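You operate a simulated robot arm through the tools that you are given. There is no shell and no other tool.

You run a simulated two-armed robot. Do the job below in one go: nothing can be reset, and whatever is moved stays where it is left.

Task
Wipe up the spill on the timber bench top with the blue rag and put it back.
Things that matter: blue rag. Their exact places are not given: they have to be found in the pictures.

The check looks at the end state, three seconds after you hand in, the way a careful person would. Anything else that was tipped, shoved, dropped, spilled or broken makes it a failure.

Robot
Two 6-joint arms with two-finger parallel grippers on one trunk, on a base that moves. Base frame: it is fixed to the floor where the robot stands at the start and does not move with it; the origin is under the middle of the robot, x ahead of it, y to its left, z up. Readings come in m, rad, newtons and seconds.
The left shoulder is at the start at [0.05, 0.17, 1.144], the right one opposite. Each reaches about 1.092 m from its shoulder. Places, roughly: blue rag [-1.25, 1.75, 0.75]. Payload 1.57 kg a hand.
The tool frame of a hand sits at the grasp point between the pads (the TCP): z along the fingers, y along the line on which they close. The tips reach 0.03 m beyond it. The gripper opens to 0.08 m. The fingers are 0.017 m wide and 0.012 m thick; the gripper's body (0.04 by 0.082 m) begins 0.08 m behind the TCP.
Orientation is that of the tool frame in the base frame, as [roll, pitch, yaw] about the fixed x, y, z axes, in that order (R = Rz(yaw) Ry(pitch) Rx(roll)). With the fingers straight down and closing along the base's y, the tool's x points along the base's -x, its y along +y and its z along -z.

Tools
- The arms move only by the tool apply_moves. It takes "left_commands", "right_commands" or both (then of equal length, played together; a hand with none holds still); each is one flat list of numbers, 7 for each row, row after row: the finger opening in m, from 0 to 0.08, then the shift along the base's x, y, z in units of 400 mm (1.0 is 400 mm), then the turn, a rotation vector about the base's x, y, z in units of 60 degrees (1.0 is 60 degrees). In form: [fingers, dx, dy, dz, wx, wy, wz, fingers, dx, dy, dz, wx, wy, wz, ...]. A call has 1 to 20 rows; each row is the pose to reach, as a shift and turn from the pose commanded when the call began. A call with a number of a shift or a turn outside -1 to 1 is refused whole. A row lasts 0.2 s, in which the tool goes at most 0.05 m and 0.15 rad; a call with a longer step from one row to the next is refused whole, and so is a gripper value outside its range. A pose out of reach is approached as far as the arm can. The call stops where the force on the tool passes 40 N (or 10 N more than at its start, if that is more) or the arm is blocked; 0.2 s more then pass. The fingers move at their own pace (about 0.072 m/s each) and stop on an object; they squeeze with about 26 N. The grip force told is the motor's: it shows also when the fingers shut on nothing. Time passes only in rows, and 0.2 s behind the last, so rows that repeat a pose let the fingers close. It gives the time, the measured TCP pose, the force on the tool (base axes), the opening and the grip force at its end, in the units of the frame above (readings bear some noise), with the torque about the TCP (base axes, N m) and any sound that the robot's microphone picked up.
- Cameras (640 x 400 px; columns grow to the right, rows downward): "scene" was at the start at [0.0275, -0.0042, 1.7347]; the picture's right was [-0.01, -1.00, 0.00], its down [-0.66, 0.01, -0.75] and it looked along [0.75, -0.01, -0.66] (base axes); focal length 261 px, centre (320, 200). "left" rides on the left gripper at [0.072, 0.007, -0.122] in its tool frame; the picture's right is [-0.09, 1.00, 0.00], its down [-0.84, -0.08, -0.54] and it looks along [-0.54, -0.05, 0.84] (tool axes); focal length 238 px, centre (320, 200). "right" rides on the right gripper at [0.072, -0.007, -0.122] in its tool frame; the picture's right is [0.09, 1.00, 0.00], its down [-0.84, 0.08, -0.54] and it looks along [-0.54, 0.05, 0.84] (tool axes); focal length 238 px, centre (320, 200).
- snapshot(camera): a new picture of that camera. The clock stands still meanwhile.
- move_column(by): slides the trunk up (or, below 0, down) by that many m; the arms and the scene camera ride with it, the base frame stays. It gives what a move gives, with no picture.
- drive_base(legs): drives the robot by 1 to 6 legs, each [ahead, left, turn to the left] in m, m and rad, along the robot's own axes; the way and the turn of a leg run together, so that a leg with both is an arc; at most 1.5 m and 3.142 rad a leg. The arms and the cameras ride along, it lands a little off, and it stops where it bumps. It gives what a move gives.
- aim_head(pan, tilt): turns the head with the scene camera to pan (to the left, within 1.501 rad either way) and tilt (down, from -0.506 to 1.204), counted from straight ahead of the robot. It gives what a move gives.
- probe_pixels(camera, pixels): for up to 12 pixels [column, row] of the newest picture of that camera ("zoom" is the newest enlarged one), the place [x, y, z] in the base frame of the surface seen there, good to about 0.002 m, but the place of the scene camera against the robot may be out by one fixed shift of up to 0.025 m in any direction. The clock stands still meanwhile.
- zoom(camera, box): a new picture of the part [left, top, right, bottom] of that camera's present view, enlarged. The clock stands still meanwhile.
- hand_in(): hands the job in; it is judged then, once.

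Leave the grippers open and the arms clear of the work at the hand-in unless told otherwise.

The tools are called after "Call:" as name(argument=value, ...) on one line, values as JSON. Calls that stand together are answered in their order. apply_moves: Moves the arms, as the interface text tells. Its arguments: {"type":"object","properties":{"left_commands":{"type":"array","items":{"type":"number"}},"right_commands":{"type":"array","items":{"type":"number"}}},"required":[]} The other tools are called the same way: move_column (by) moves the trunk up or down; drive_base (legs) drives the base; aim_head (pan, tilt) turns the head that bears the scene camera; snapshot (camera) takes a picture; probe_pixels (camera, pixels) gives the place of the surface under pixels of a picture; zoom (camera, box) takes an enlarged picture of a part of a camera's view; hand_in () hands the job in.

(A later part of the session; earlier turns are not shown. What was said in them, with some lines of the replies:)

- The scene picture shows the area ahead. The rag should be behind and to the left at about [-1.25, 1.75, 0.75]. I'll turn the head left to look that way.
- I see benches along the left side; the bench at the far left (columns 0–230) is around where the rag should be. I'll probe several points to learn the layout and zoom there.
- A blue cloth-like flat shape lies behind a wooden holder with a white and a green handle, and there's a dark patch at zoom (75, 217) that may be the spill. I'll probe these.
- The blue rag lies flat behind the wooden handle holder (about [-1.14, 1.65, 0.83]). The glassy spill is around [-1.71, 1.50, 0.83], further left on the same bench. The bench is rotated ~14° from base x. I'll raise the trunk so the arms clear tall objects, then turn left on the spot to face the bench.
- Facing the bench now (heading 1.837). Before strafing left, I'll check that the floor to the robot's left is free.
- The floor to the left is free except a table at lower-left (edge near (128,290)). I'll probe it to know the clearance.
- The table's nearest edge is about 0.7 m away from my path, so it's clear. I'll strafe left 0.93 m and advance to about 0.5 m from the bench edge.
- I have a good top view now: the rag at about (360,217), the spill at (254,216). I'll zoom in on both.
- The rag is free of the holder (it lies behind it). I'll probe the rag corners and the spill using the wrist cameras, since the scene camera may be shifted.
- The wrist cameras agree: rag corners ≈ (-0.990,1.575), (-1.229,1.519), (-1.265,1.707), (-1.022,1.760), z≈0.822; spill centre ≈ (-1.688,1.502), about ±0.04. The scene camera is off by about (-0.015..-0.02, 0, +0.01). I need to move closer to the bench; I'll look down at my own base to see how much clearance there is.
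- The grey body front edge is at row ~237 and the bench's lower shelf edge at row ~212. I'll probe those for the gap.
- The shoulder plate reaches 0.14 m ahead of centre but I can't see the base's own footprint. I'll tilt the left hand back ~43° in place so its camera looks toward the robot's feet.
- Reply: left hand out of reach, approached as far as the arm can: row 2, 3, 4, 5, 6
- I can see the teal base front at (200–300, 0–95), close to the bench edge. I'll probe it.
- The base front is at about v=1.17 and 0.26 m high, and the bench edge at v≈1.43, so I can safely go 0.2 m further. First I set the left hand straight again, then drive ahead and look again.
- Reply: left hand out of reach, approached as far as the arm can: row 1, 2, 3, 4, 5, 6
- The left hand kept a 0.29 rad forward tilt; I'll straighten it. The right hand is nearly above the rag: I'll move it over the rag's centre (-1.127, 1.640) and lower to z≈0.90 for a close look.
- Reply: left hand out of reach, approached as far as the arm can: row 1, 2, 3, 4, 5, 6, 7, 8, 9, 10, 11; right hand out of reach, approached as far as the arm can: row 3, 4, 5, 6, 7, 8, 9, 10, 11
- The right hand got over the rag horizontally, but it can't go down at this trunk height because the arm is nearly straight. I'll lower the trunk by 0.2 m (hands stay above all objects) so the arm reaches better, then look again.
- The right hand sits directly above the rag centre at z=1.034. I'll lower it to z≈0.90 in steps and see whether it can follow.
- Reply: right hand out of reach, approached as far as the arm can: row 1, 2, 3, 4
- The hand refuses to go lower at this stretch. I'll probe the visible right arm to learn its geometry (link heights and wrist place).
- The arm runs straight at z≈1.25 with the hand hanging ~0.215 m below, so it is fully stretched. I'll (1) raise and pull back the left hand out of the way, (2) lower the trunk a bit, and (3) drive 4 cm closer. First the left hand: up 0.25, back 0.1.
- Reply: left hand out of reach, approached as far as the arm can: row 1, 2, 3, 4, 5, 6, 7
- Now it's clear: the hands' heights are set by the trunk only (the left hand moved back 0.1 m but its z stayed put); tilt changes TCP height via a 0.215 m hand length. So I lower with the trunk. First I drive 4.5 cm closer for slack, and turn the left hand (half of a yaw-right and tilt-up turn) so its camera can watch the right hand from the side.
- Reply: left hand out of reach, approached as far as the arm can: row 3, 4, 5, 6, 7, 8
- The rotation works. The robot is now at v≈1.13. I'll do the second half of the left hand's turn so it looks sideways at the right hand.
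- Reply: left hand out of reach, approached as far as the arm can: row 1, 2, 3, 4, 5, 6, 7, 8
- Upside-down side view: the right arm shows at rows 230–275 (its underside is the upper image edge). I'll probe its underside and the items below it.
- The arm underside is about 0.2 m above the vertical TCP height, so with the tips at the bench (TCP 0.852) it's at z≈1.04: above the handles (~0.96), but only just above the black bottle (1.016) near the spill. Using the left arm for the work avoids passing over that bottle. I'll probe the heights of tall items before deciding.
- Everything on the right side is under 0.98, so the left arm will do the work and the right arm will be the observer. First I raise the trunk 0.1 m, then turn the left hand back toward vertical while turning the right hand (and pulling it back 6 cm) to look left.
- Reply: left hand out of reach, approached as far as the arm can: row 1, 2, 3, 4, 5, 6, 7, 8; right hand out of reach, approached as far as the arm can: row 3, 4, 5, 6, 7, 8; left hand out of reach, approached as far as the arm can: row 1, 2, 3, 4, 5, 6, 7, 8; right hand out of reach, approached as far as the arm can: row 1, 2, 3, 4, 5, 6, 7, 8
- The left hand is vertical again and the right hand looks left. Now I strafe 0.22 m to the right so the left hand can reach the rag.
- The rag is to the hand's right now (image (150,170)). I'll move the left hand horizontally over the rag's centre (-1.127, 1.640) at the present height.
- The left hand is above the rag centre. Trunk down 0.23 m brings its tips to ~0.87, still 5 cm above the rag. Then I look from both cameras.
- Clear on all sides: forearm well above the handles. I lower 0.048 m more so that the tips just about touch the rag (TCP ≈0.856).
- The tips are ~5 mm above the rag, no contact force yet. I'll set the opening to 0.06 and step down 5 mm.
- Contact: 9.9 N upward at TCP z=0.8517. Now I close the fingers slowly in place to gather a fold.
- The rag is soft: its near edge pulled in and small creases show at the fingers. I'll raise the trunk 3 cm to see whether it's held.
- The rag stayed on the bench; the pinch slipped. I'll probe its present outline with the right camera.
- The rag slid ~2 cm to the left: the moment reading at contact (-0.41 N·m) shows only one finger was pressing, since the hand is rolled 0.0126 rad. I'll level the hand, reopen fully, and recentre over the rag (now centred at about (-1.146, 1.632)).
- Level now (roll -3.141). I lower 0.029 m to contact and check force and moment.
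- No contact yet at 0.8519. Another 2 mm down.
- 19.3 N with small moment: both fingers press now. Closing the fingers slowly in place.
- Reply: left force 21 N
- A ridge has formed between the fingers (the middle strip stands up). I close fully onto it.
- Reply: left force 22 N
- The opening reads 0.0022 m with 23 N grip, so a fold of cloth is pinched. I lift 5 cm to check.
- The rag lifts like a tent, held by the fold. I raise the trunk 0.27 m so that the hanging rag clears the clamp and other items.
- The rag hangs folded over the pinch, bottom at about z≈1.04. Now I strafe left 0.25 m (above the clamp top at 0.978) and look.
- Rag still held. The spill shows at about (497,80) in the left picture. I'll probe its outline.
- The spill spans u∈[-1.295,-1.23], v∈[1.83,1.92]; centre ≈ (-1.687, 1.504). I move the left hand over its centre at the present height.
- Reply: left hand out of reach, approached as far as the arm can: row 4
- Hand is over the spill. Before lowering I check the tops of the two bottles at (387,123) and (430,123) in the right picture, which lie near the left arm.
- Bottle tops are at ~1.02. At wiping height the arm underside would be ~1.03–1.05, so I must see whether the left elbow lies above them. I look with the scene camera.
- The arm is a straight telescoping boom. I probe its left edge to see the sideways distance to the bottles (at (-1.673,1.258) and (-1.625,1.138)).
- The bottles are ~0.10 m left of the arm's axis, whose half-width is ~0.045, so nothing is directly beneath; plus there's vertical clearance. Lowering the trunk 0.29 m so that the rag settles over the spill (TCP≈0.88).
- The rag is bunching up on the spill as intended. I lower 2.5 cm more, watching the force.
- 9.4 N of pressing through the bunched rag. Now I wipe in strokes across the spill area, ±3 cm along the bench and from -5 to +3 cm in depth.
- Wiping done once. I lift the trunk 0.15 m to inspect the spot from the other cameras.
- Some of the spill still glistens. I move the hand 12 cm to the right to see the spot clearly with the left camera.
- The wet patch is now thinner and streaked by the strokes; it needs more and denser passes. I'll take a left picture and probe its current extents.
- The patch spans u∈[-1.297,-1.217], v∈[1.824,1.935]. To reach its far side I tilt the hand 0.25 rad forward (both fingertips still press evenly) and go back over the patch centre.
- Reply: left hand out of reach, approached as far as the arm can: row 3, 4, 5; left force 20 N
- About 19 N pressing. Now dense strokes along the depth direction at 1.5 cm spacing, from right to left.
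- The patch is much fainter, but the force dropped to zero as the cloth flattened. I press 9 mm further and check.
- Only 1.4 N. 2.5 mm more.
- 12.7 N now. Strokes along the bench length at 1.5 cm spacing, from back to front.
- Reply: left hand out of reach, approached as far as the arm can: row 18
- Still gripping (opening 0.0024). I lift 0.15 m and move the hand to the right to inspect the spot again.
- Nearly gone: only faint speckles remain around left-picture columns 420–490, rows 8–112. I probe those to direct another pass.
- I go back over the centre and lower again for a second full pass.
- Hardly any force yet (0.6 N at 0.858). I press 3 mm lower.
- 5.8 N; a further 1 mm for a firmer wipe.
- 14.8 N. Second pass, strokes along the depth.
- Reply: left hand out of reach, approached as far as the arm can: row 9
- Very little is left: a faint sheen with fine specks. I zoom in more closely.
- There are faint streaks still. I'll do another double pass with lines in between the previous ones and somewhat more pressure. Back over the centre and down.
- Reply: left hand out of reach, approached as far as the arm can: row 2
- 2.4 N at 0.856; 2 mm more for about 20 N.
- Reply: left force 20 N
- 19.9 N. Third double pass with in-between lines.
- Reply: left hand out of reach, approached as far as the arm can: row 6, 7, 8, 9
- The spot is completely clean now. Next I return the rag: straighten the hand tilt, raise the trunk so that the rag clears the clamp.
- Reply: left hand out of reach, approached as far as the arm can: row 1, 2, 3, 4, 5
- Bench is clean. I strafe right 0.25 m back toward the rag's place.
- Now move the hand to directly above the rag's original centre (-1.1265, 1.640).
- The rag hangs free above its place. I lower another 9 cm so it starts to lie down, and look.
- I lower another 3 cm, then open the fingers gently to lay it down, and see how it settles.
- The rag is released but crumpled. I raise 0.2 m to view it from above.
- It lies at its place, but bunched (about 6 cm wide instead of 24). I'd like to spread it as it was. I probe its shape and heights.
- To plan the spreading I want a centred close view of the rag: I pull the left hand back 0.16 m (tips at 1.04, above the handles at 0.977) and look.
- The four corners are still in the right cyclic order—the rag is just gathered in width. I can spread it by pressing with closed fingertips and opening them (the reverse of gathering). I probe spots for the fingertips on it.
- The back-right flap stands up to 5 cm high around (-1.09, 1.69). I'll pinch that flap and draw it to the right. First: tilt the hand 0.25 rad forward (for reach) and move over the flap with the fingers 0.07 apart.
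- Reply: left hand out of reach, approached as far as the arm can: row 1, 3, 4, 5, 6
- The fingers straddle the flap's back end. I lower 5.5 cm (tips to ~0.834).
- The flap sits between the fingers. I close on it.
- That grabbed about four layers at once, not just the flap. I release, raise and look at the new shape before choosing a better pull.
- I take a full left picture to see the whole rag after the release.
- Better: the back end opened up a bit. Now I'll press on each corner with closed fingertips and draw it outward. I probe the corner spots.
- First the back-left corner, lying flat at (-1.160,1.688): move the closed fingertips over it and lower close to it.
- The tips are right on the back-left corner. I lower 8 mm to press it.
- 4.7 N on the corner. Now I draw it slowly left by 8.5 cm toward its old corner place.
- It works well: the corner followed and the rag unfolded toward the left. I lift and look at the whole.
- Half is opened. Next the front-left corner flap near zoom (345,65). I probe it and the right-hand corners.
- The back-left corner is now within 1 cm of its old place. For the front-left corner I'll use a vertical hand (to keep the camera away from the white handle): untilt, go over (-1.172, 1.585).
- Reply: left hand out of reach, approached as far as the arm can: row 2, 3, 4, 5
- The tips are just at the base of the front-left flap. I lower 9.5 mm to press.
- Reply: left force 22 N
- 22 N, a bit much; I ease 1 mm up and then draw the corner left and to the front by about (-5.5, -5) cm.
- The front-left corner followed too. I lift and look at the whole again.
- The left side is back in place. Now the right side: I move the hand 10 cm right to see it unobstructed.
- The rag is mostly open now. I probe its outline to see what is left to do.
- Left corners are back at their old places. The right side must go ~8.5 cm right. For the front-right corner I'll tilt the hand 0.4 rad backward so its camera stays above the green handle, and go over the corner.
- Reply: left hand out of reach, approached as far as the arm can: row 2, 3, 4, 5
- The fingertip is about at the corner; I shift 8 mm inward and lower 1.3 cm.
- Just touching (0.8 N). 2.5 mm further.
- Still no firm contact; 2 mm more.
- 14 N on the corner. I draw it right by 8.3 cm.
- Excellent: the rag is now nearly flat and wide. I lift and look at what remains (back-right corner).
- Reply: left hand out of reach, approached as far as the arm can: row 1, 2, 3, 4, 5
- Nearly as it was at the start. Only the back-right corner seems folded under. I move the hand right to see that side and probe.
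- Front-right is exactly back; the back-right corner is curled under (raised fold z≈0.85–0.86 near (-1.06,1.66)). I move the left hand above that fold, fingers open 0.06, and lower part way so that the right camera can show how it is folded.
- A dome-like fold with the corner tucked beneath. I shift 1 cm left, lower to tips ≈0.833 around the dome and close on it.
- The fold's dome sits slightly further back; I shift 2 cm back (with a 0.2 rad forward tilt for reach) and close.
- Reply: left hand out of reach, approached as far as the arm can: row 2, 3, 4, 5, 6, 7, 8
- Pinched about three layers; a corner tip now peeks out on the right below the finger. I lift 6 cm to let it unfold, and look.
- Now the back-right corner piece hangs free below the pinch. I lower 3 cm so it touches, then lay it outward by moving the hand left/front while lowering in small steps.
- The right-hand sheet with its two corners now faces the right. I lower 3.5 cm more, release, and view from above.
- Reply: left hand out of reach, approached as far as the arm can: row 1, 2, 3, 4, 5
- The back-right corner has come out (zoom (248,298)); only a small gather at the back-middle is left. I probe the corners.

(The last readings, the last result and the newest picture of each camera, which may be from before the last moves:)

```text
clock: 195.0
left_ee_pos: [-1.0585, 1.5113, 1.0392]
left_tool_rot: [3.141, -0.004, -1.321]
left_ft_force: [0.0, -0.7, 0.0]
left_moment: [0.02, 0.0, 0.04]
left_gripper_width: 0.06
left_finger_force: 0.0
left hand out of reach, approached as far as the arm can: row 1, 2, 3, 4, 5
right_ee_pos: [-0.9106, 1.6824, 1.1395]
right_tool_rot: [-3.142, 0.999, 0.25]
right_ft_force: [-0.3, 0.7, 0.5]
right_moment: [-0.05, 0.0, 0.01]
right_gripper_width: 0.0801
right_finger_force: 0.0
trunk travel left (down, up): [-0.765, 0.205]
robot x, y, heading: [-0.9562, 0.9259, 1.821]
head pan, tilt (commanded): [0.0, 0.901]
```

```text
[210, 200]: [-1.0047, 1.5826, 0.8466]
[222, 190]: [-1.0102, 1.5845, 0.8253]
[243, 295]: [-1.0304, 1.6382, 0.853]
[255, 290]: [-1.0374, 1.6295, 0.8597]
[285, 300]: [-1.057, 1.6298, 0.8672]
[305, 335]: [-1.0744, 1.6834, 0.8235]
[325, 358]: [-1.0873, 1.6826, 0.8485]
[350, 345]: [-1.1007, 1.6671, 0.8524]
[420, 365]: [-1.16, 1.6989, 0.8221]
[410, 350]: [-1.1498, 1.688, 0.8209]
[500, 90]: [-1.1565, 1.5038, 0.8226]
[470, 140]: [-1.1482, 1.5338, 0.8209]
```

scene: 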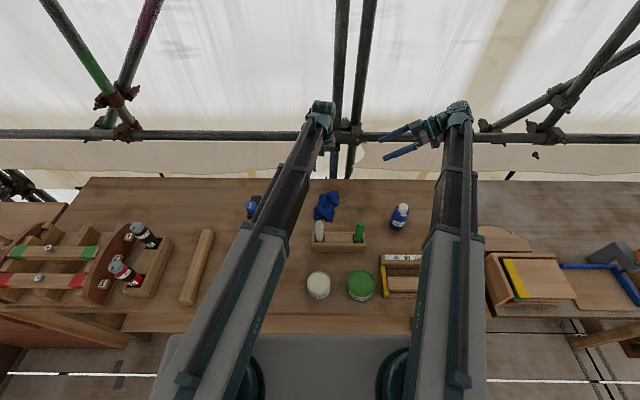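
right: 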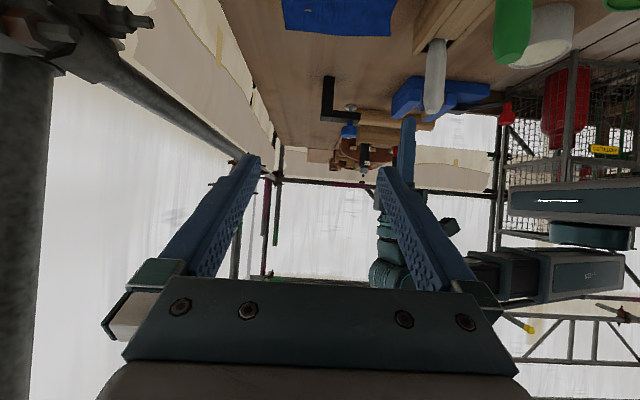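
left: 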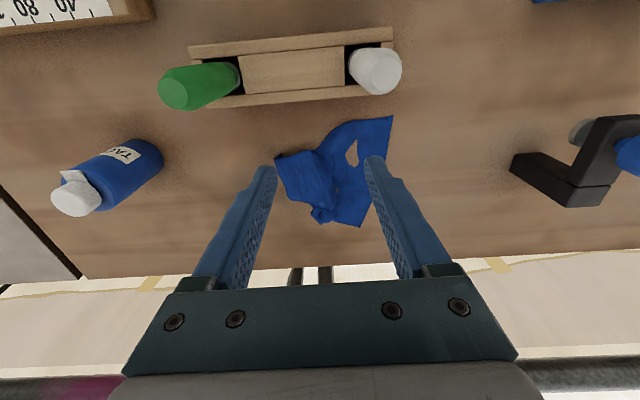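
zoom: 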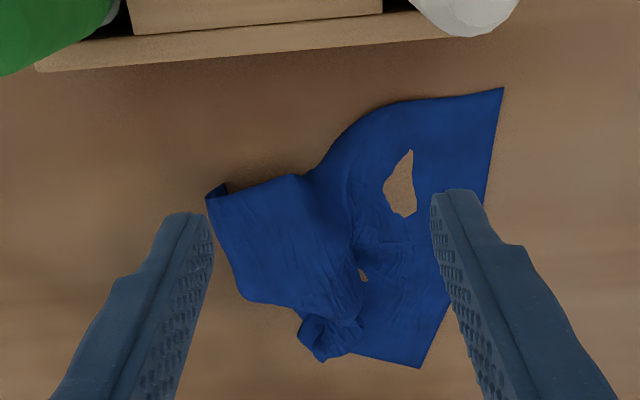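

Those right-hand spots are raised (z up to 0.867), so I want the right camera's side view. I park the left hand to the left of the rag, then lower part-way and look.

Call:
apply_moves(left_commands=[0.06, -0.09, 0.06, 0, 0, 0, 0, 0.06, -0.18, 0.12, 0, 0, 0, 0, 0.06, -0.27, 0.18, 0, 0, 0, 0, 0.06, -0.36, 0.23, 0, 0, 0, 0, 0.06, -0.45, 0.26, 0, 0, 0, 0, 0.06, -0.51, 0.28, 0, 0, 0, 0, 0.06, -0.51, 0.28, 0, 0, 0, 0])

Call:
move_column(by=-0.12)

Call:
snapshot(camera="right")

Call:
zoom(camera="right", box=[220, 0, 420, 130])

Call:
snapshot(camera="left")

Call:
zoom(camera="scene", box=[290, 150, 380, 210])

```text
clock: 196.6
left_ee_pos: [-1.2623, 1.6248, 1.0402]
left_tool_rot: [-3.141, -0.003, -1.325]
left_ft_force: [0.0, 0.0, 0.2]
left_moment: [-0.03, -0.01, -0.02]
left_gripper_width: 0.0602
left_finger_force: 0.1
left hand out of reach, approached as far as the arm can: row 4, 5, 6
right_ee_pos: [-0.9104, 1.682, 1.1415]
right_tool_rot: [-3.14, 0.998, 0.249]
right_ft_force: [-0.3, 0.2, 0.9]
right_moment: [-0.01, 0.02, 0.05]
right_gripper_width: 0.0799
right_finger_force: 0.2
trunk travel left (down, up): [-0.765, 0.205]
robot x, y, heading: [-0.9555, 0.9278, 1.822]
head pan, tilt (commanded): [0.0, 0.901]
```

```text
clock: 198.1
left_ee_pos: [-1.2617, 1.6261, 0.9193]
left_tool_rot: [-3.141, -0.004, -1.322]
left_ft_force: [-0.1, -0.3, 0.3]
left_moment: [-0.02, 0.01, -0.01]
left_gripper_width: 0.06
left_finger_force: 0.0
right_ee_pos: [-0.9103, 1.6812, 1.0209]
right_tool_rot: [-3.139, 0.997, 0.251]
right_ft_force: [-0.1, -0.6, 0.4]
right_moment: [-0.02, -0.01, 0.04]
right_gripper_width: 0.0802
right_finger_force: 0.2
trunk travel left (down, up): [-0.645, 0.325]
robot x, y, heading: [-0.9571, 0.9269, 1.816]
head pan, tilt (commanded): [0.0, 0.901]
```

```text
taken
```

right: 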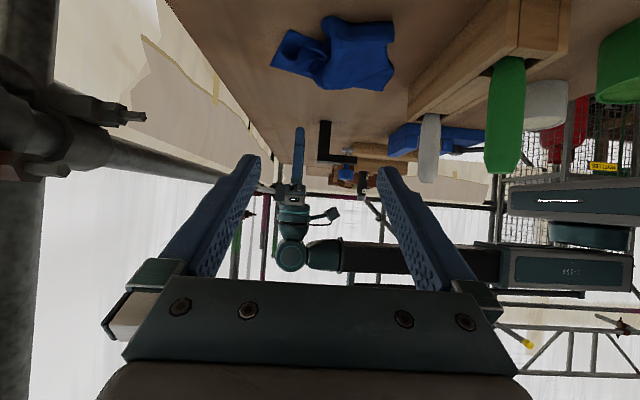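

```text
3.08 times, centred on (320, 65) of right
```

zoom: 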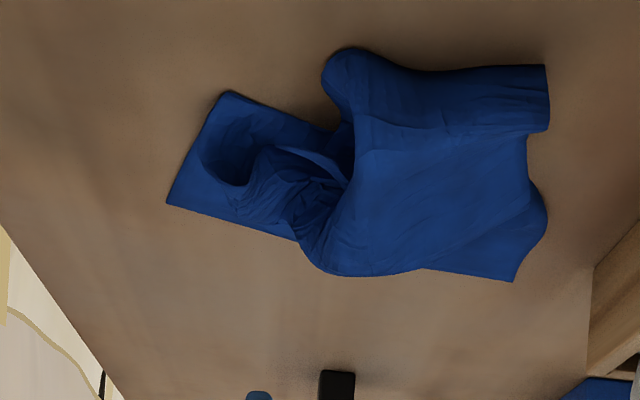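

```text
taken
```

left: 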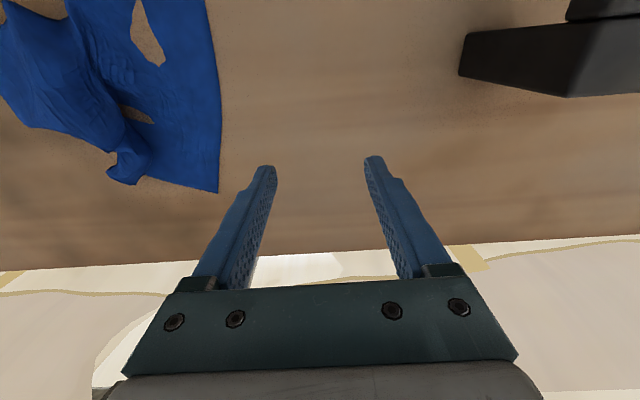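

```text
6.67 times, centred on (335, 180) of scene
```

zoom: 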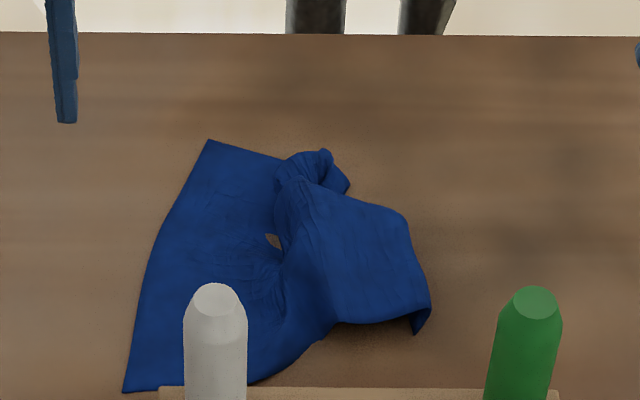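

Now it's clear: the left side is flat, while the right side has rolled under like a tube (crest at about (-1.02…-1.03, 1.58…1.64), z≈0.85). I'll pinch the tube's crest, lift so that the under-flap hangs, and lay it down moving left so that the flap ends up to the right. First raise 5 cm and go over the crest.

Call:
move_column(by=0.05)

Call:
apply_moves(left_commands=[0.06, 0.0957, -0.0025, 0, 0, 0, 0, 0.06, 0.1913, -0.0049, 0, 0, 0, 0, 0.06, 0.287, -0.0074, 0, 0, 0, 0, 0.06, 0.3827, -0.0099, 0, 0, 0, 0, 0.06, 0.4783, -0.0123, 0, 0, 0, 0, 0.06, 0.574, -0.0148, 0, 0, 0, 0, 0.06, 0.574, -0.0148, 0, 0, 0, 0])

Call:
move_column(by=-0.095)

Call:
snapshot(camera="left")

Call:
zoom(camera="right", box=[220, 0, 420, 130])

```text
clock: 199.0
left_ee_pos: [-1.2616, 1.6266, 0.9694]
left_tool_rot: [3.141, -0.004, -1.321]
left_ft_force: [-1.3, -1.1, -0.3]
left_moment: [-0.01, 0.01, 0.0]
left_gripper_width: 0.06
left_finger_force: 0.1
right_ee_pos: [-0.9103, 1.6809, 1.0709]
right_tool_rot: [3.141, 0.998, 0.248]
right_ft_force: [0.5, 0.9, 0.6]
right_moment: [0.02, 0.02, 0.02]
right_gripper_width: 0.0799
right_finger_force: 0.0
trunk travel left (down, up): [-0.695, 0.275]
robot x, y, heading: [-0.9605, 0.9227, 1.819]
head pan, tilt (commanded): [0.0, 0.901]
```

```text
clock: 200.6
left_ee_pos: [-1.0318, 1.6182, 0.9699]
left_tool_rot: [3.141, -0.004, -1.322]
left_ft_force: [-0.5, -0.5, 0.7]
left_moment: [0.02, 0.03, 0.0]
left_gripper_width: 0.0601
left_finger_force: 0.0
right_ee_pos: [-0.9104, 1.6828, 1.0713]
right_tool_rot: [-3.141, 0.999, 0.25]
right_ft_force: [0.8, -0.1, 0.2]
right_moment: [-0.01, 0.0, 0.0]
right_gripper_width: 0.0799
right_finger_force: 0.0
trunk travel left (down, up): [-0.695, 0.275]
robot x, y, heading: [-0.9585, 0.9294, 1.821]
head pan, tilt (commanded): [0.0, 0.901]
```

```text
clock: 201.9
left_ee_pos: [-1.0307, 1.6167, 0.8761]
left_tool_rot: [-3.14, -0.005, -1.323]
left_ft_force: [0.1, -0.5, -0.2]
left_moment: [-0.01, 0.01, -0.02]
left_gripper_width: 0.06
left_finger_force: 0.0
right_ee_pos: [-0.9099, 1.6808, 0.9757]
right_tool_rot: [-3.141, 0.998, 0.25]
right_ft_force: [0.7, 0.4, 0.0]
right_moment: [0.0, 0.02, 0.03]
right_gripper_width: 0.08
right_finger_force: 0.1
trunk travel left (down, up): [-0.6, 0.37]
robot x, y, heading: [-0.9566, 0.924, 1.823]
head pan, tilt (commanded): [0.0, 0.901]
```

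```text
taken
```

left: 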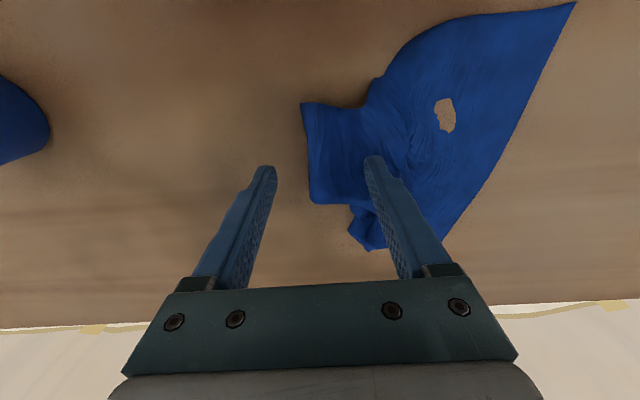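

```text
3.08 times, centred on (320, 65) of right
```

zoom: 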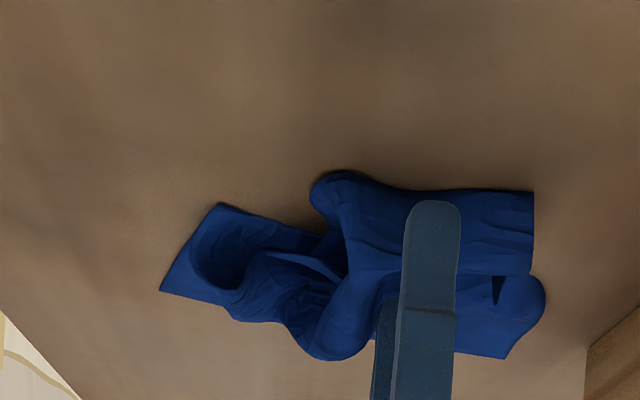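

The fingers straddle the tube. I lower 8 mm more and close on its crest.

Call:
move_column(by=-0.008)

Call:
apply_moves(left_commands=[0.04, 0, 0, 0, 0, 0, 0, 0.02, 0, 0, 0, 0, 0, 0, 0.0, 0, 0, 0, 0, 0, 0, 0.0, 0, 0, 0, 0, 0, 0, 0.0, 0, 0, 0, 0, 0, 0])

Call:
move_column(by=0.07)

Call:
snapshot(camera="left")

Call:
zoom(camera="right", box=[220, 0, 420, 130])

```text
clock: 202.4
left_ee_pos: [-1.0303, 1.6167, 0.8679]
left_tool_rot: [-3.141, -0.003, -1.322]
left_ft_force: [0.0, -0.9, 0.8]
left_moment: [0.0, 0.0, 0.02]
left_gripper_width: 0.06
left_finger_force: 0.1
right_ee_pos: [-0.9105, 1.6824, 0.9678]
right_tool_rot: [-3.138, 0.999, 0.249]
right_ft_force: [-0.6, -0.8, 0.4]
right_moment: [0.03, -0.02, 0.0]
right_gripper_width: 0.0802
right_finger_force: 0.1
trunk travel left (down, up): [-0.592, 0.378]
robot x, y, heading: [-0.9592, 0.9285, 1.82]
head pan, tilt (commanded): [0.0, 0.901]
```

```text
clock: 203.6
left_ee_pos: [-1.0312, 1.6183, 0.8673]
left_tool_rot: [3.141, -0.002, -1.323]
left_ft_force: [0.0, 0.1, -0.4]
left_moment: [-0.01, 0.0, -0.02]
left_gripper_width: 0.0026
left_finger_force: 24.4
right_ee_pos: [-0.9102, 1.6821, 0.9667]
right_tool_rot: [-3.141, 0.999, 0.25]
right_ft_force: [1.2, 0.6, -0.2]
right_moment: [0.0, 0.01, 0.0]
right_gripper_width: 0.0798
right_finger_force: 0.1
trunk travel left (down, up): [-0.592, 0.378]
robot x, y, heading: [-0.9597, 0.9291, 1.823]
head pan, tilt (commanded): [0.0, 0.901]
```

```text
clock: 204.7
left_ee_pos: [-1.0311, 1.619, 0.9348]
left_tool_rot: [-3.141, -0.005, -1.323]
left_ft_force: [-0.4, -0.4, 0.8]
left_moment: [0.02, -0.01, 0.07]
left_gripper_width: 0.0025
left_finger_force: 24.4
right_ee_pos: [-0.91, 1.6822, 1.0387]
right_tool_rot: [3.141, 0.998, 0.25]
right_ft_force: [0.2, -0.1, -0.3]
right_moment: [0.0, 0.02, 0.01]
right_gripper_width: 0.0799
right_finger_force: 0.0
trunk travel left (down, up): [-0.662, 0.308]
robot x, y, heading: [-0.9566, 0.9285, 1.821]
head pan, tilt (commanded): [0.0, 0.901]
```

```text
taken
```

left: 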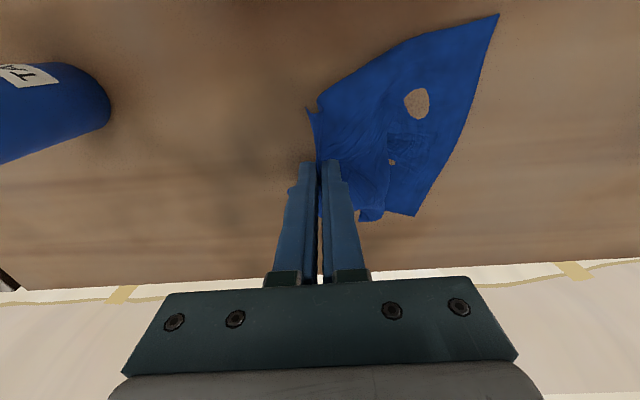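

```text
3.08 times, centred on (320, 65) of right
```

zoom: 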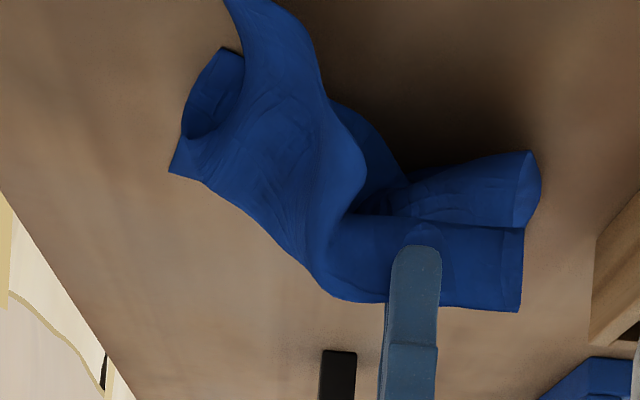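

The back-right corner now hangs out on the right side. I lower and move left in steps, then release.

Call:
move_column(by=-0.03)

Call:
apply_moves(left_commands=[0.0, -0.05, -0.013, 0, 0, 0, 0, 0.0, -0.085, -0.022, 0, 0, 0, 0, 0.0, -0.085, -0.022, 0, 0, 0, 0])

Call:
move_column(by=-0.025)

Call:
zoom(camera="right", box=[200, 0, 440, 150])

Call:
snapshot(camera="left")

```text
clock: 205.5
left_ee_pos: [-1.0314, 1.6183, 0.9075]
left_tool_rot: [-3.14, -0.003, -1.322]
left_ft_force: [-0.5, -1.2, 0.5]
left_moment: [0.01, 0.01, -0.02]
left_gripper_width: 0.0023
left_finger_force: 23.7
right_ee_pos: [-0.9106, 1.6822, 1.0073]
right_tool_rot: [-3.138, 0.999, 0.251]
right_ft_force: [-0.7, -0.4, -0.3]
right_moment: [-0.02, 0.01, 0.01]
right_gripper_width: 0.0799
right_finger_force: 0.0
trunk travel left (down, up): [-0.632, 0.338]
robot x, y, heading: [-0.9565, 0.9262, 1.816]
head pan, tilt (commanded): [0.0, 0.901]
```

```text
clock: 206.3
left_ee_pos: [-1.0655, 1.6109, 0.9061]
left_tool_rot: [3.142, -0.003, -1.323]
left_ft_force: [1.2, -0.1, 0.1]
left_moment: [-0.01, 0.01, 0.0]
left_gripper_width: 0.0025
left_finger_force: 23.9
right_ee_pos: [-0.9101, 1.6809, 1.0073]
right_tool_rot: [3.141, 0.998, 0.249]
right_ft_force: [0.1, 0.0, -0.7]
right_moment: [0.01, 0.02, -0.03]
right_gripper_width: 0.0801
right_finger_force: 0.0
trunk travel left (down, up): [-0.632, 0.338]
robot x, y, heading: [-0.9562, 0.927, 1.82]
head pan, tilt (commanded): [0.0, 0.901]
```

```text
clock: 207.0
left_ee_pos: [-1.0669, 1.6101, 0.8817]
left_tool_rot: [-3.141, -0.001, -1.32]
left_ft_force: [-1.0, -0.4, 15.8]
left_moment: [-0.19, -0.01, 0.0]
left_gripper_width: 0.0028
left_finger_force: 23.2
right_ee_pos: [-0.91, 1.6815, 0.9837]
right_tool_rot: [3.141, 0.999, 0.25]
right_ft_force: [0.7, 0.6, 0.7]
right_moment: [-0.01, 0.0, 0.01]
right_gripper_width: 0.0799
right_finger_force: 0.2
trunk travel left (down, up): [-0.607, 0.363]
robot x, y, heading: [-0.9545, 0.9272, 1.815]
head pan, tilt (commanded): [0.0, 0.901]
```

```text
2.67 times, centred on (320, 75) of right
```

zoom: 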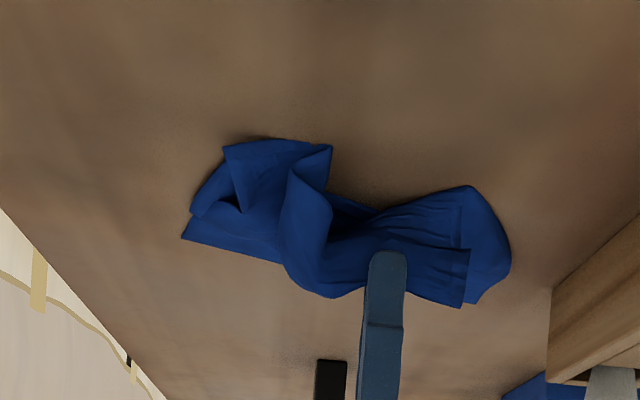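

```text
taken
```

left: 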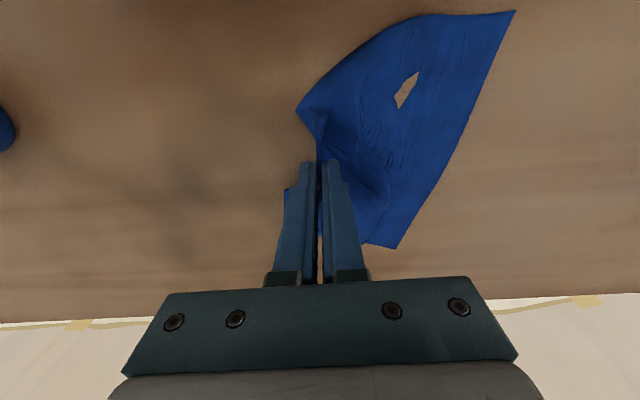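

15.8 N: layers are beneath. I release and look from above.

Call:
apply_moves(left_commands=[0.02, 0, 0, 0, 0, 0, 0, 0.04, 0, 0, 0, 0, 0, 0, 0.06, 0, 0, 0, 0, 0, 0, 0.06, 0, 0, 0, 0, 0, 0])

Call:
move_column(by=0.16)

Call:
apply_moves(left_commands=[0.06, 0.024, -0.09, 0, 0, 0, 0, 0.06, 0.048, -0.18, 0, 0, 0, 0, 0.06, 0.07, -0.25, 0, 0, 0, 0, 0.06, 0.07, -0.25, 0, 0, 0, 0])

Call:
snapshot(camera="left")

Call:
zoom(camera="left", box=[200, 80, 440, 240])

```text
clock: 208.0
left_ee_pos: [-1.0663, 1.6115, 0.8823]
left_tool_rot: [3.141, -0.004, -1.323]
left_ft_force: [-1.0, 0.6, 0.1]
left_moment: [0.03, -0.02, -0.04]
left_gripper_width: 0.0601
left_finger_force: 0.1
right_ee_pos: [-0.9114, 1.681, 0.9825]
right_tool_rot: [-3.139, 0.997, 0.249]
right_ft_force: [-0.1, 0.2, -0.2]
right_moment: [0.0, -0.04, -0.02]
right_gripper_width: 0.0802
right_finger_force: 0.1
trunk travel left (down, up): [-0.607, 0.363]
robot x, y, heading: [-0.9578, 0.9291, 1.816]
head pan, tilt (commanded): [0.0, 0.901]
```

```text
clock: 209.8
left_ee_pos: [-1.0658, 1.61, 1.041]
left_tool_rot: [3.141, -0.004, -1.324]
left_ft_force: [-0.1, -0.4, 0.3]
left_moment: [-0.02, 0.01, 0.01]
left_gripper_width: 0.0599
left_finger_force: 0.1
right_ee_pos: [-0.9106, 1.682, 1.1415]
right_tool_rot: [3.141, 0.998, 0.248]
right_ft_force: [0.0, -0.3, 0.7]
right_moment: [-0.03, -0.02, 0.04]
right_gripper_width: 0.0798
right_finger_force: 0.1
trunk travel left (down, up): [-0.767, 0.203]
robot x, y, heading: [-0.9567, 0.9245, 1.82]
head pan, tilt (commanded): [0.0, 0.901]
```

```text
clock: 210.8
left_ee_pos: [-1.0384, 1.5108, 1.0406]
left_tool_rot: [-3.141, -0.005, -1.322]
left_ft_force: [0.4, 0.4, -0.6]
left_moment: [0.01, 0.05, -0.03]
left_gripper_width: 0.0601
left_finger_force: 0.1
right_ee_pos: [-0.9107, 1.6826, 1.1423]
right_tool_rot: [3.141, 0.998, 0.249]
right_ft_force: [-0.4, -0.3, 0.1]
right_moment: [-0.02, 0.02, -0.03]
right_gripper_width: 0.0797
right_finger_force: 0.1
trunk travel left (down, up): [-0.767, 0.203]
robot x, y, heading: [-0.9555, 0.9288, 1.819]
head pan, tilt (commanded): [0.0, 0.901]
```

```text
taken
```

left: 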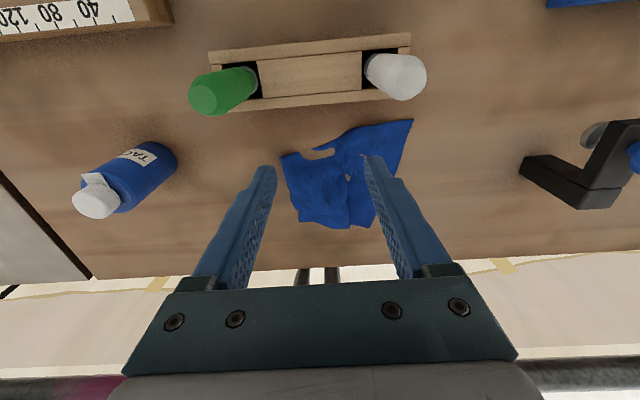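

```text
2.50 times, centred on (320, 160) of left
```

zoom: 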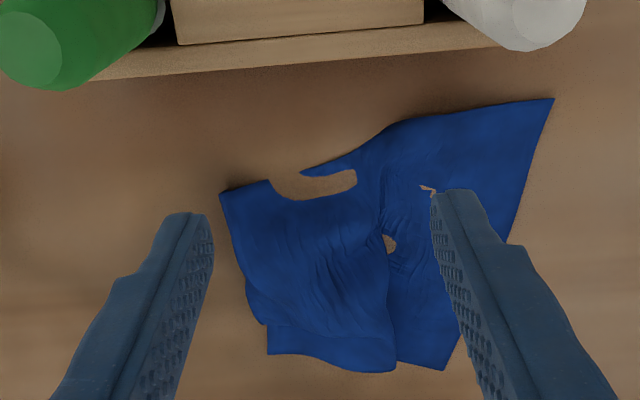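

Now all four corners are out and the rag lies nearly flat; there's only a gather in the middle. I probe the corners.

Call:
probe_pixels(camera="zoom", pixels=[[222, 194], [270, 350], [250, 290], [390, 370], [442, 368], [552, 100], [300, 260], [350, 240], [380, 330], [430, 350], [535, 110], [240, 205]])

```text
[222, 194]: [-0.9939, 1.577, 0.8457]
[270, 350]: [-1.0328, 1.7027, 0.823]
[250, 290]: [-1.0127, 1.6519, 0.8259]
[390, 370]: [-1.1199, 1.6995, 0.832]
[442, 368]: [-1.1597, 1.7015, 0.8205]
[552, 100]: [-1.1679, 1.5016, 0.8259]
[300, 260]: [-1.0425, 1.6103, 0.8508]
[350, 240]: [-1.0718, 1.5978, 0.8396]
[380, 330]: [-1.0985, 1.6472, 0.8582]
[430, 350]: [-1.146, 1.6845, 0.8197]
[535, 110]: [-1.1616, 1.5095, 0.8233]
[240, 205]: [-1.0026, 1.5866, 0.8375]
```

Back-left should go ~10 cm left. I move the closed, forward-tilted fingertips over it and lower.

Call:
apply_moves(left_commands=[0.04, -0.0548, 0.0861, 0, 0.0463, 0.0118, 0, 0.02, -0.1096, 0.1722, 0, 0.0925, 0.0236, 0, 0.0, -0.1644, 0.2583, 0, 0.1388, 0.0354, 0, 0.0, -0.2192, 0.3444, 0, 0.185, 0.0472, 0, 0.0, -0.274, 0.4305, 0, 0.2313, 0.059, 0, 0.0, -0.274, 0.4305, 0, 0.2313, 0.059, 0])

Call:
move_column(by=-0.185)

Call:
snapshot(camera="left")

```text
clock: 212.2
left_ee_pos: [-1.1448, 1.6818, 1.0485]
left_tool_rot: [-3.14, 0.249, -1.323]
left_ft_force: [0.1, -0.2, -0.6]
left_moment: [-0.02, -0.01, 0.02]
left_gripper_width: 0.0
left_finger_force: 21.1
left hand out of reach, approached as far as the arm can: row 3, 4, 5, 6
right_ee_pos: [-0.9099, 1.6809, 1.1428]
right_tool_rot: [-3.14, 0.997, 0.25]
right_ft_force: [0.1, -0.2, -0.3]
right_moment: [0.05, 0.0, -0.01]
right_gripper_width: 0.0799
right_finger_force: 0.0
trunk travel left (down, up): [-0.767, 0.203]
robot x, y, heading: [-0.9583, 0.9269, 1.822]
head pan, tilt (commanded): [0.0, 0.901]
```

```text
clock: 214.2
left_ee_pos: [-1.1447, 1.6811, 0.864]
left_tool_rot: [3.141, 0.246, -1.323]
left_ft_force: [0.9, -0.6, 1.0]
left_moment: [-0.03, 0.0, 0.01]
left_gripper_width: 0.0
left_finger_force: 21.5
right_ee_pos: [-0.9094, 1.681, 0.9581]
right_tool_rot: [3.141, 0.998, 0.249]
right_ft_force: [0.1, -0.3, -0.3]
right_moment: [0.01, 0.0, 0.0]
right_gripper_width: 0.0797
right_finger_force: 0.1
trunk travel left (down, up): [-0.582, 0.388]
robot x, y, heading: [-0.9586, 0.929, 1.818]
head pan, tilt (commanded): [0.0, 0.901]
```

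```text
taken
```

left: 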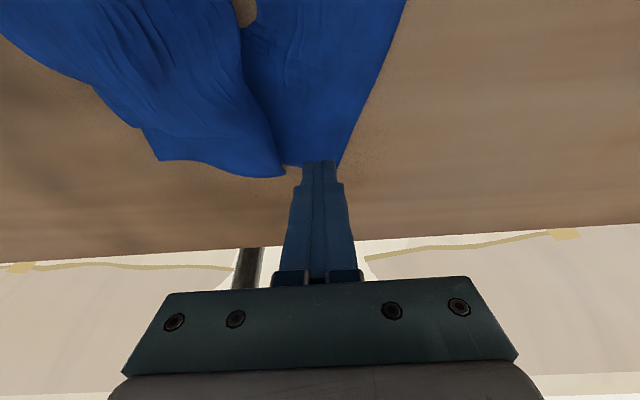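

The tips are at the very edge; I shift 1.2 cm toward the front and press down 11 mm.

Call:
apply_moves(left_commands=[0.0, 0.0075, -0.03, 0, 0, 0, 0, 0.0, 0.0075, -0.03, 0, 0, 0, 0])

Call:
move_column(by=-0.0115)

```text
clock: 214.8
left_ee_pos: [-1.1415, 1.6704, 0.863]
left_tool_rot: [3.141, 0.248, -1.322]
left_ft_force: [-0.6, -0.6, 0.2]
left_moment: [0.0, 0.01, -0.04]
left_gripper_width: 0.0002
left_finger_force: 21.4
right_ee_pos: [-0.9105, 1.682, 0.9579]
right_tool_rot: [-3.14, 0.999, 0.249]
right_ft_force: [0.2, -0.4, -0.3]
right_moment: [0.0, 0.0, 0.01]
right_gripper_width: 0.08
right_finger_force: 0.1
trunk travel left (down, up): [-0.582, 0.388]
robot x, y, heading: [-0.9568, 0.9296, 1.819]
head pan, tilt (commanded): [0.0, 0.901]
```

```text
clock: 215.4
left_ee_pos: [-1.1405, 1.671, 0.8541]
left_tool_rot: [-3.14, 0.247, -1.323]
left_ft_force: [-0.2, 1.4, 11.5]
left_moment: [0.0, -0.01, 0.0]
left_gripper_width: 0.0001
left_finger_force: 21.2
right_ee_pos: [-0.9096, 1.6815, 0.9464]
right_tool_rot: [-3.14, 0.998, 0.249]
right_ft_force: [0.6, 0.1, -0.4]
right_moment: [-0.01, 0.02, 0.02]
right_gripper_width: 0.0798
right_finger_force: 0.2
trunk travel left (down, up): [-0.57, 0.4]
robot x, y, heading: [-0.9612, 0.929, 1.819]
head pan, tilt (commanded): [0.0, 0.901]
```

11.5 N. I draw the corner left by 10 cm.

Call:
apply_moves(left_commands=[0.0, -0.042, 0.002, 0, 0, 0, 0, 0.0, -0.084, 0.004, 0, 0, 0, 0, 0.0, -0.126, 0.006, 0, 0, 0, 0, 0.0, -0.168, 0.008, 0, 0, 0, 0, 0.0, -0.21, 0.01, 0, 0, 0, 0, 0.0, -0.25, 0.0125, 0, 0, 0, 0])

Call:
move_column(by=0.19)

Call:
apply_moves(left_commands=[0.0, 0.065, -0.075, 0, -0.0578, -0.0148, 0, 0.0, 0.13, -0.15, 0, -0.1157, -0.0295, 0, 0.0, 0.195, -0.225, 0, -0.1735, -0.0443, 0, 0.0, 0.26, -0.3, 0, -0.2313, -0.059, 0, 0.0, 0.32, -0.375, 0, -0.2313, -0.059, 0, 0.0, 0.32, -0.375, 0, -0.2313, -0.059, 0])

Call:
snapshot(camera="left")

Call:
zoom(camera="left", box=[240, 80, 480, 240])

```text
clock: 216.8
left_ee_pos: [-1.2423, 1.6731, 0.8531]
left_tool_rot: [3.139, 0.248, -1.323]
left_ft_force: [3.3, -1.2, 12.2]
left_moment: [-0.05, -0.12, 0.01]
left_gripper_width: 0.0001
left_finger_force: 21.7
right_ee_pos: [-0.9095, 1.6806, 0.9464]
right_tool_rot: [-3.14, 1.0, 0.25]
right_ft_force: [0.2, -0.2, 0.6]
right_moment: [0.0, -0.01, 0.01]
right_gripper_width: 0.0799
right_finger_force: 0.0
trunk travel left (down, up): [-0.57, 0.4]
robot x, y, heading: [-0.9537, 0.9263, 1.818]
head pan, tilt (commanded): [0.0, 0.901]
```

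```text
clock: 218.9
left_ee_pos: [-1.2423, 1.6749, 1.042]
left_tool_rot: [-3.141, 0.247, -1.323]
left_ft_force: [0.1, 0.4, 0.1]
left_moment: [0.03, -0.03, 0.01]
left_gripper_width: 0.0
left_finger_force: 21.6
right_ee_pos: [-0.9108, 1.6822, 1.1354]
right_tool_rot: [3.141, 1.0, 0.25]
right_ft_force: [0.5, -0.3, 0.6]
right_moment: [0.0, -0.05, -0.02]
right_gripper_width: 0.0799
right_finger_force: 0.0
trunk travel left (down, up): [-0.76, 0.21]
robot x, y, heading: [-0.9556, 0.9319, 1.824]
head pan, tilt (commanded): [0.0, 0.901]
```

```text
clock: 220.3
left_ee_pos: [-1.1122, 1.5242, 1.0355]
left_tool_rot: [-3.141, -0.004, -1.321]
left_ft_force: [0.6, -0.9, 0.0]
left_moment: [0.0, -0.02, 0.02]
left_gripper_width: 0.0
left_finger_force: 22.1
left hand out of reach, approached as far as the arm can: row 1, 2, 3, 4, 5, 6
right_ee_pos: [-0.9106, 1.6828, 1.135]
right_tool_rot: [3.141, 0.999, 0.249]
right_ft_force: [0.1, -0.5, -0.5]
right_moment: [0.04, 0.02, 0.0]
right_gripper_width: 0.08
right_finger_force: 0.0
trunk travel left (down, up): [-0.76, 0.21]
robot x, y, heading: [-0.9525, 0.9288, 1.82]
head pan, tilt (commanded): [0.0, 0.901]
```

```text
taken
```

left: 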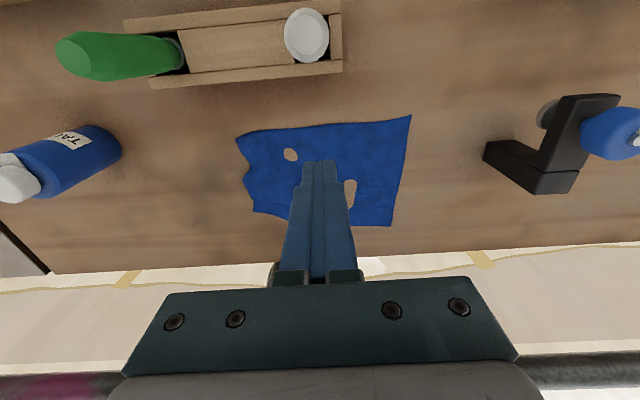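

```text
2.50 times, centred on (360, 160) of left
```

zoom: 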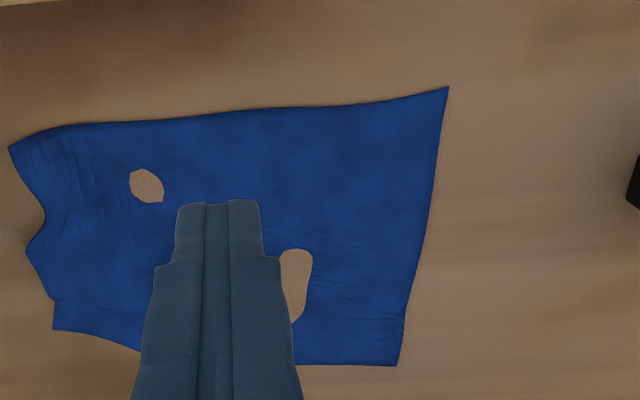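

Excellent – the rag is spread out flat again, almost as at the beginning. I probe its corners against the original ones.

Call:
probe_pixels(camera="zoom", pixels=[[14, 150], [56, 325], [396, 362], [444, 92], [230, 115], [40, 220], [100, 130], [330, 150], [280, 360]])

Call:
snapshot(camera="scene")

```text
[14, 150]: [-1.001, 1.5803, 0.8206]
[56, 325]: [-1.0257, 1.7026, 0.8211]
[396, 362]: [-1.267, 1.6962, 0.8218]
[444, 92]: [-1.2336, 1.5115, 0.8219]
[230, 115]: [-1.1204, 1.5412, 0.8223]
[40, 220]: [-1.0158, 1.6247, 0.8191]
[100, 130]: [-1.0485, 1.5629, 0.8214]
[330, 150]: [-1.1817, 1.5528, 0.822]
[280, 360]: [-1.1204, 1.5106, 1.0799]
```

```text
taken
```

scene: 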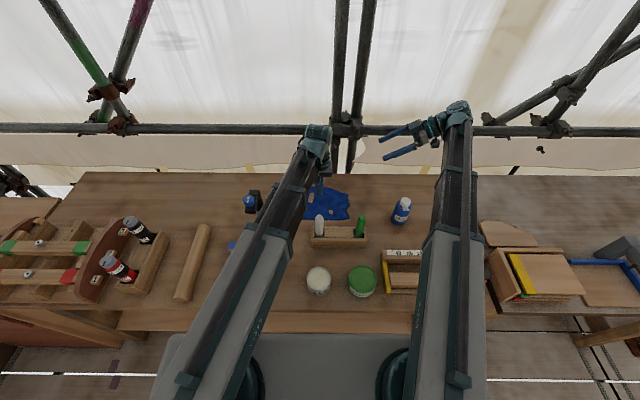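

All four corners are within ~1 cm of their former places (back-right about 5 cm short because of a small crease). That's good. Now I open the left fingers, raise the trunk well above everything, and back away from the bench.

Call:
move_column(by=0.18)

Call:
apply_moves(left_commands=[0.03, 0, 0, 0, 0, 0, 0, 0.06, 0, 0, 0, 0, 0, 0, 0.08, 0, 0, 0, 0, 0, 0, 0.08, 0, 0, 0, 0, 0, 0])

Call:
drive_base(legs=[[-0.4, 0.0, 0.0]])

Call:
aim_head(pan=0.0, tilt=0.7)

Call:
snapshot(camera="scene")

Call:
snapshot(camera="left")

```text
clock: 222.3
left_ee_pos: [-1.1129, 1.5238, 1.2147]
left_tool_rot: [3.14, -0.003, -1.322]
left_ft_force: [-0.2, 0.3, -0.2]
left_moment: [-0.03, -0.01, -0.04]
left_gripper_width: 0.0002
left_finger_force: 21.5
right_ee_pos: [-0.9105, 1.6821, 1.3159]
right_tool_rot: [-3.141, 0.998, 0.249]
right_ft_force: [-0.7, 0.5, -0.3]
right_moment: [0.02, 0.0, 0.02]
right_gripper_width: 0.0799
right_finger_force: 0.0
trunk travel left (down, up): [-0.94, 0.03]
robot x, y, heading: [-0.9592, 0.933, 1.817]
head pan, tilt (commanded): [0.0, 0.901]
```

```text
clock: 223.3
left_ee_pos: [-1.1123, 1.5255, 1.2144]
left_tool_rot: [-3.141, -0.005, -1.322]
left_ft_force: [-0.1, 0.1, -0.4]
left_moment: [0.01, 0.01, -0.01]
left_gripper_width: 0.08
left_finger_force: 0.0
right_ee_pos: [-0.9107, 1.6827, 1.3158]
right_tool_rot: [-3.14, 0.999, 0.249]
right_ft_force: [-0.6, -0.1, -1.0]
right_moment: [0.0, 0.03, 0.01]
right_gripper_width: 0.0799
right_finger_force: 0.0
trunk travel left (down, up): [-0.94, 0.03]
robot x, y, heading: [-0.9598, 0.9272, 1.821]
head pan, tilt (commanded): [0.0, 0.901]
```

```text
clock: 225.9
left_ee_pos: [-1.0125, 1.1252, 1.2161]
left_tool_rot: [-3.14, -0.002, -1.319]
left_ft_force: [0.0, -0.1, 0.4]
left_moment: [-0.01, 0.03, 0.01]
left_gripper_width: 0.0801
left_finger_force: 0.1
right_ee_pos: [-0.8109, 1.2842, 1.317]
right_tool_rot: [-3.14, 0.999, 0.254]
right_ft_force: [0.3, -0.6, 0.8]
right_moment: [-0.01, 0.01, -0.06]
right_gripper_width: 0.08
right_finger_force: 0.0
trunk travel left (down, up): [-0.94, 0.03]
robot x, y, heading: [-0.8505, 0.5299, 1.821]
head pan, tilt (commanded): [0.0, 0.901]
```

```text
clock: 226.6
left_ee_pos: [-1.0124, 1.1265, 1.2153]
left_tool_rot: [3.141, -0.004, -1.319]
left_ft_force: [0.7, -0.2, 0.5]
left_moment: [-0.01, 0.02, 0.02]
left_gripper_width: 0.0798
left_finger_force: 0.1
right_ee_pos: [-0.8111, 1.2852, 1.315]
right_tool_rot: [-3.141, 0.999, 0.253]
right_ft_force: [0.3, 0.0, 1.4]
right_moment: [0.02, 0.02, 0.0]
right_gripper_width: 0.08
right_finger_force: 0.0
trunk travel left (down, up): [-0.94, 0.03]
robot x, y, heading: [-0.8528, 0.5303, 1.822]
head pan, tilt (commanded): [0.0, 0.7]
```

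```text
taken
```

scene: 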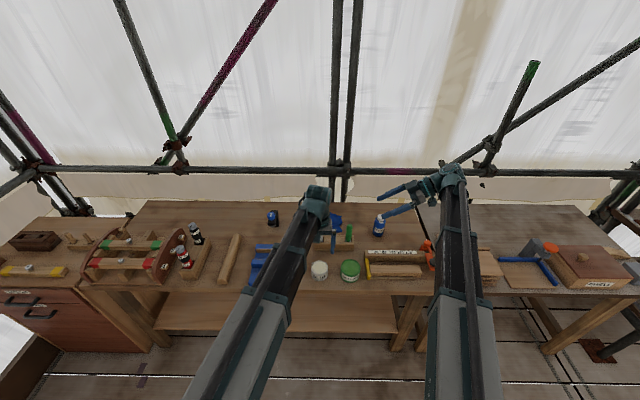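

```text
taken
```

left: 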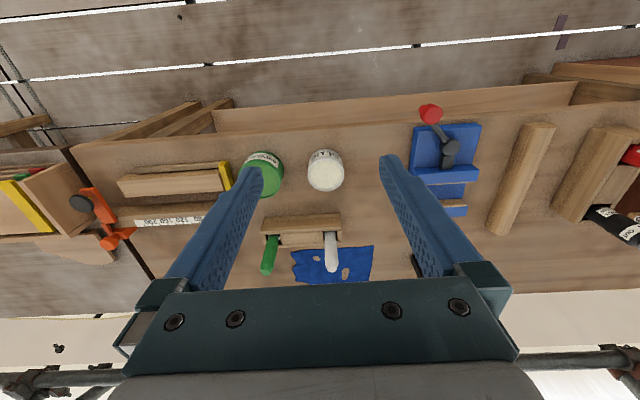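

Everything stands where it was. I take close-ups of the wiped spot and of the rag for a last check.

Call:
zoom(camera="scene", box=[160, 190, 290, 270])

Call:
zoom(camera="scene", box=[290, 190, 420, 270])

```text
4.92 times, centred on (225, 230) of scene
```

zoom: 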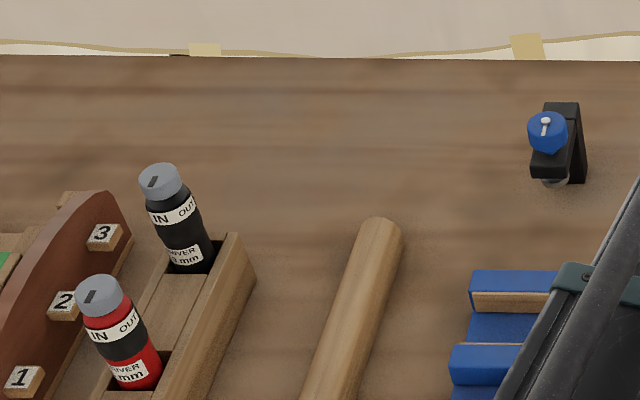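

```text
4.92 times, centred on (355, 230) of scene
```

zoom: 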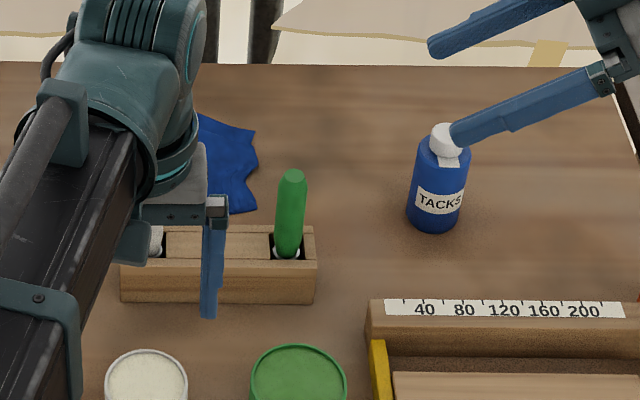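

The wiped spot is clean and everything is upright. I back off another 0.3 m so both arms are fully clear, and look once more at the rag.

Call:
drive_base(legs=[[-0.3, 0.0, 0.0]])

Call:
snapshot(camera="scene")

Call:
zoom(camera="scene", box=[200, 170, 400, 270])

```text
clock: 228.7
left_ee_pos: [-0.9351, 0.8263, 1.2161]
left_tool_rot: [3.141, -0.002, -1.322]
left_ft_force: [0.6, -0.1, -0.2]
left_moment: [0.03, 0.02, -0.02]
left_gripper_width: 0.08
left_finger_force: 0.0
right_ee_pos: [-0.7317, 0.9847, 1.3176]
right_tool_rot: [-3.14, 0.998, 0.251]
right_ft_force: [1.0, -0.6, -0.3]
right_moment: [0.05, 0.0, -0.06]
right_gripper_width: 0.08
right_finger_force: 0.1
trunk travel left (down, up): [-0.94, 0.03]
robot x, y, heading: [-0.7795, 0.2332, 1.825]
head pan, tilt (commanded): [0.0, 0.7]
```

```text
taken
```

scene: 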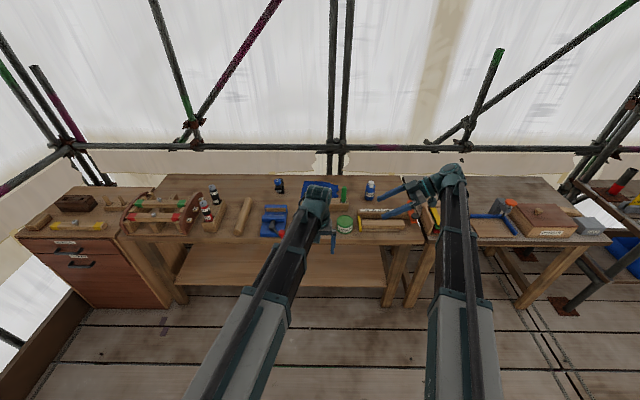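

```text
3.20 times, centred on (300, 220) of scene
```

zoom: 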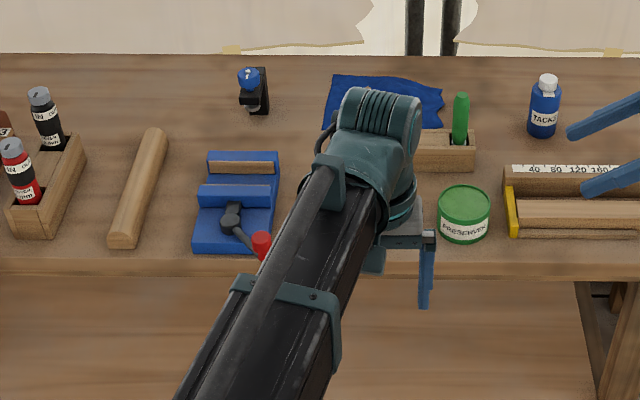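

The spill is gone, the rag is spread flat at its old place behind the handle holder, nothing else was moved, both grippers are open and the arms are clear. I hand in.

Call:
hand_in()

```text
The job is handed in.
```

I wiped up the spill on the timber bench with the blue rag and put the rag back where it was, then handed the job in.

- **Spill:** after three rounds of wiping, the close-up pictures show no trace of the wet patch.
- **Rag:** it lies spread out behind the wooden handle holder. Three of its corners are within about 1 cm of where they started. The back-right corner sits about 5–6 cm further forward, because a small crease is left there.
- **Everything else:** the last pictures show the bottles, clamp, holder and other items standing where they were. Both grippers are open, and the robot has backed away so the arms are clear of the bench.
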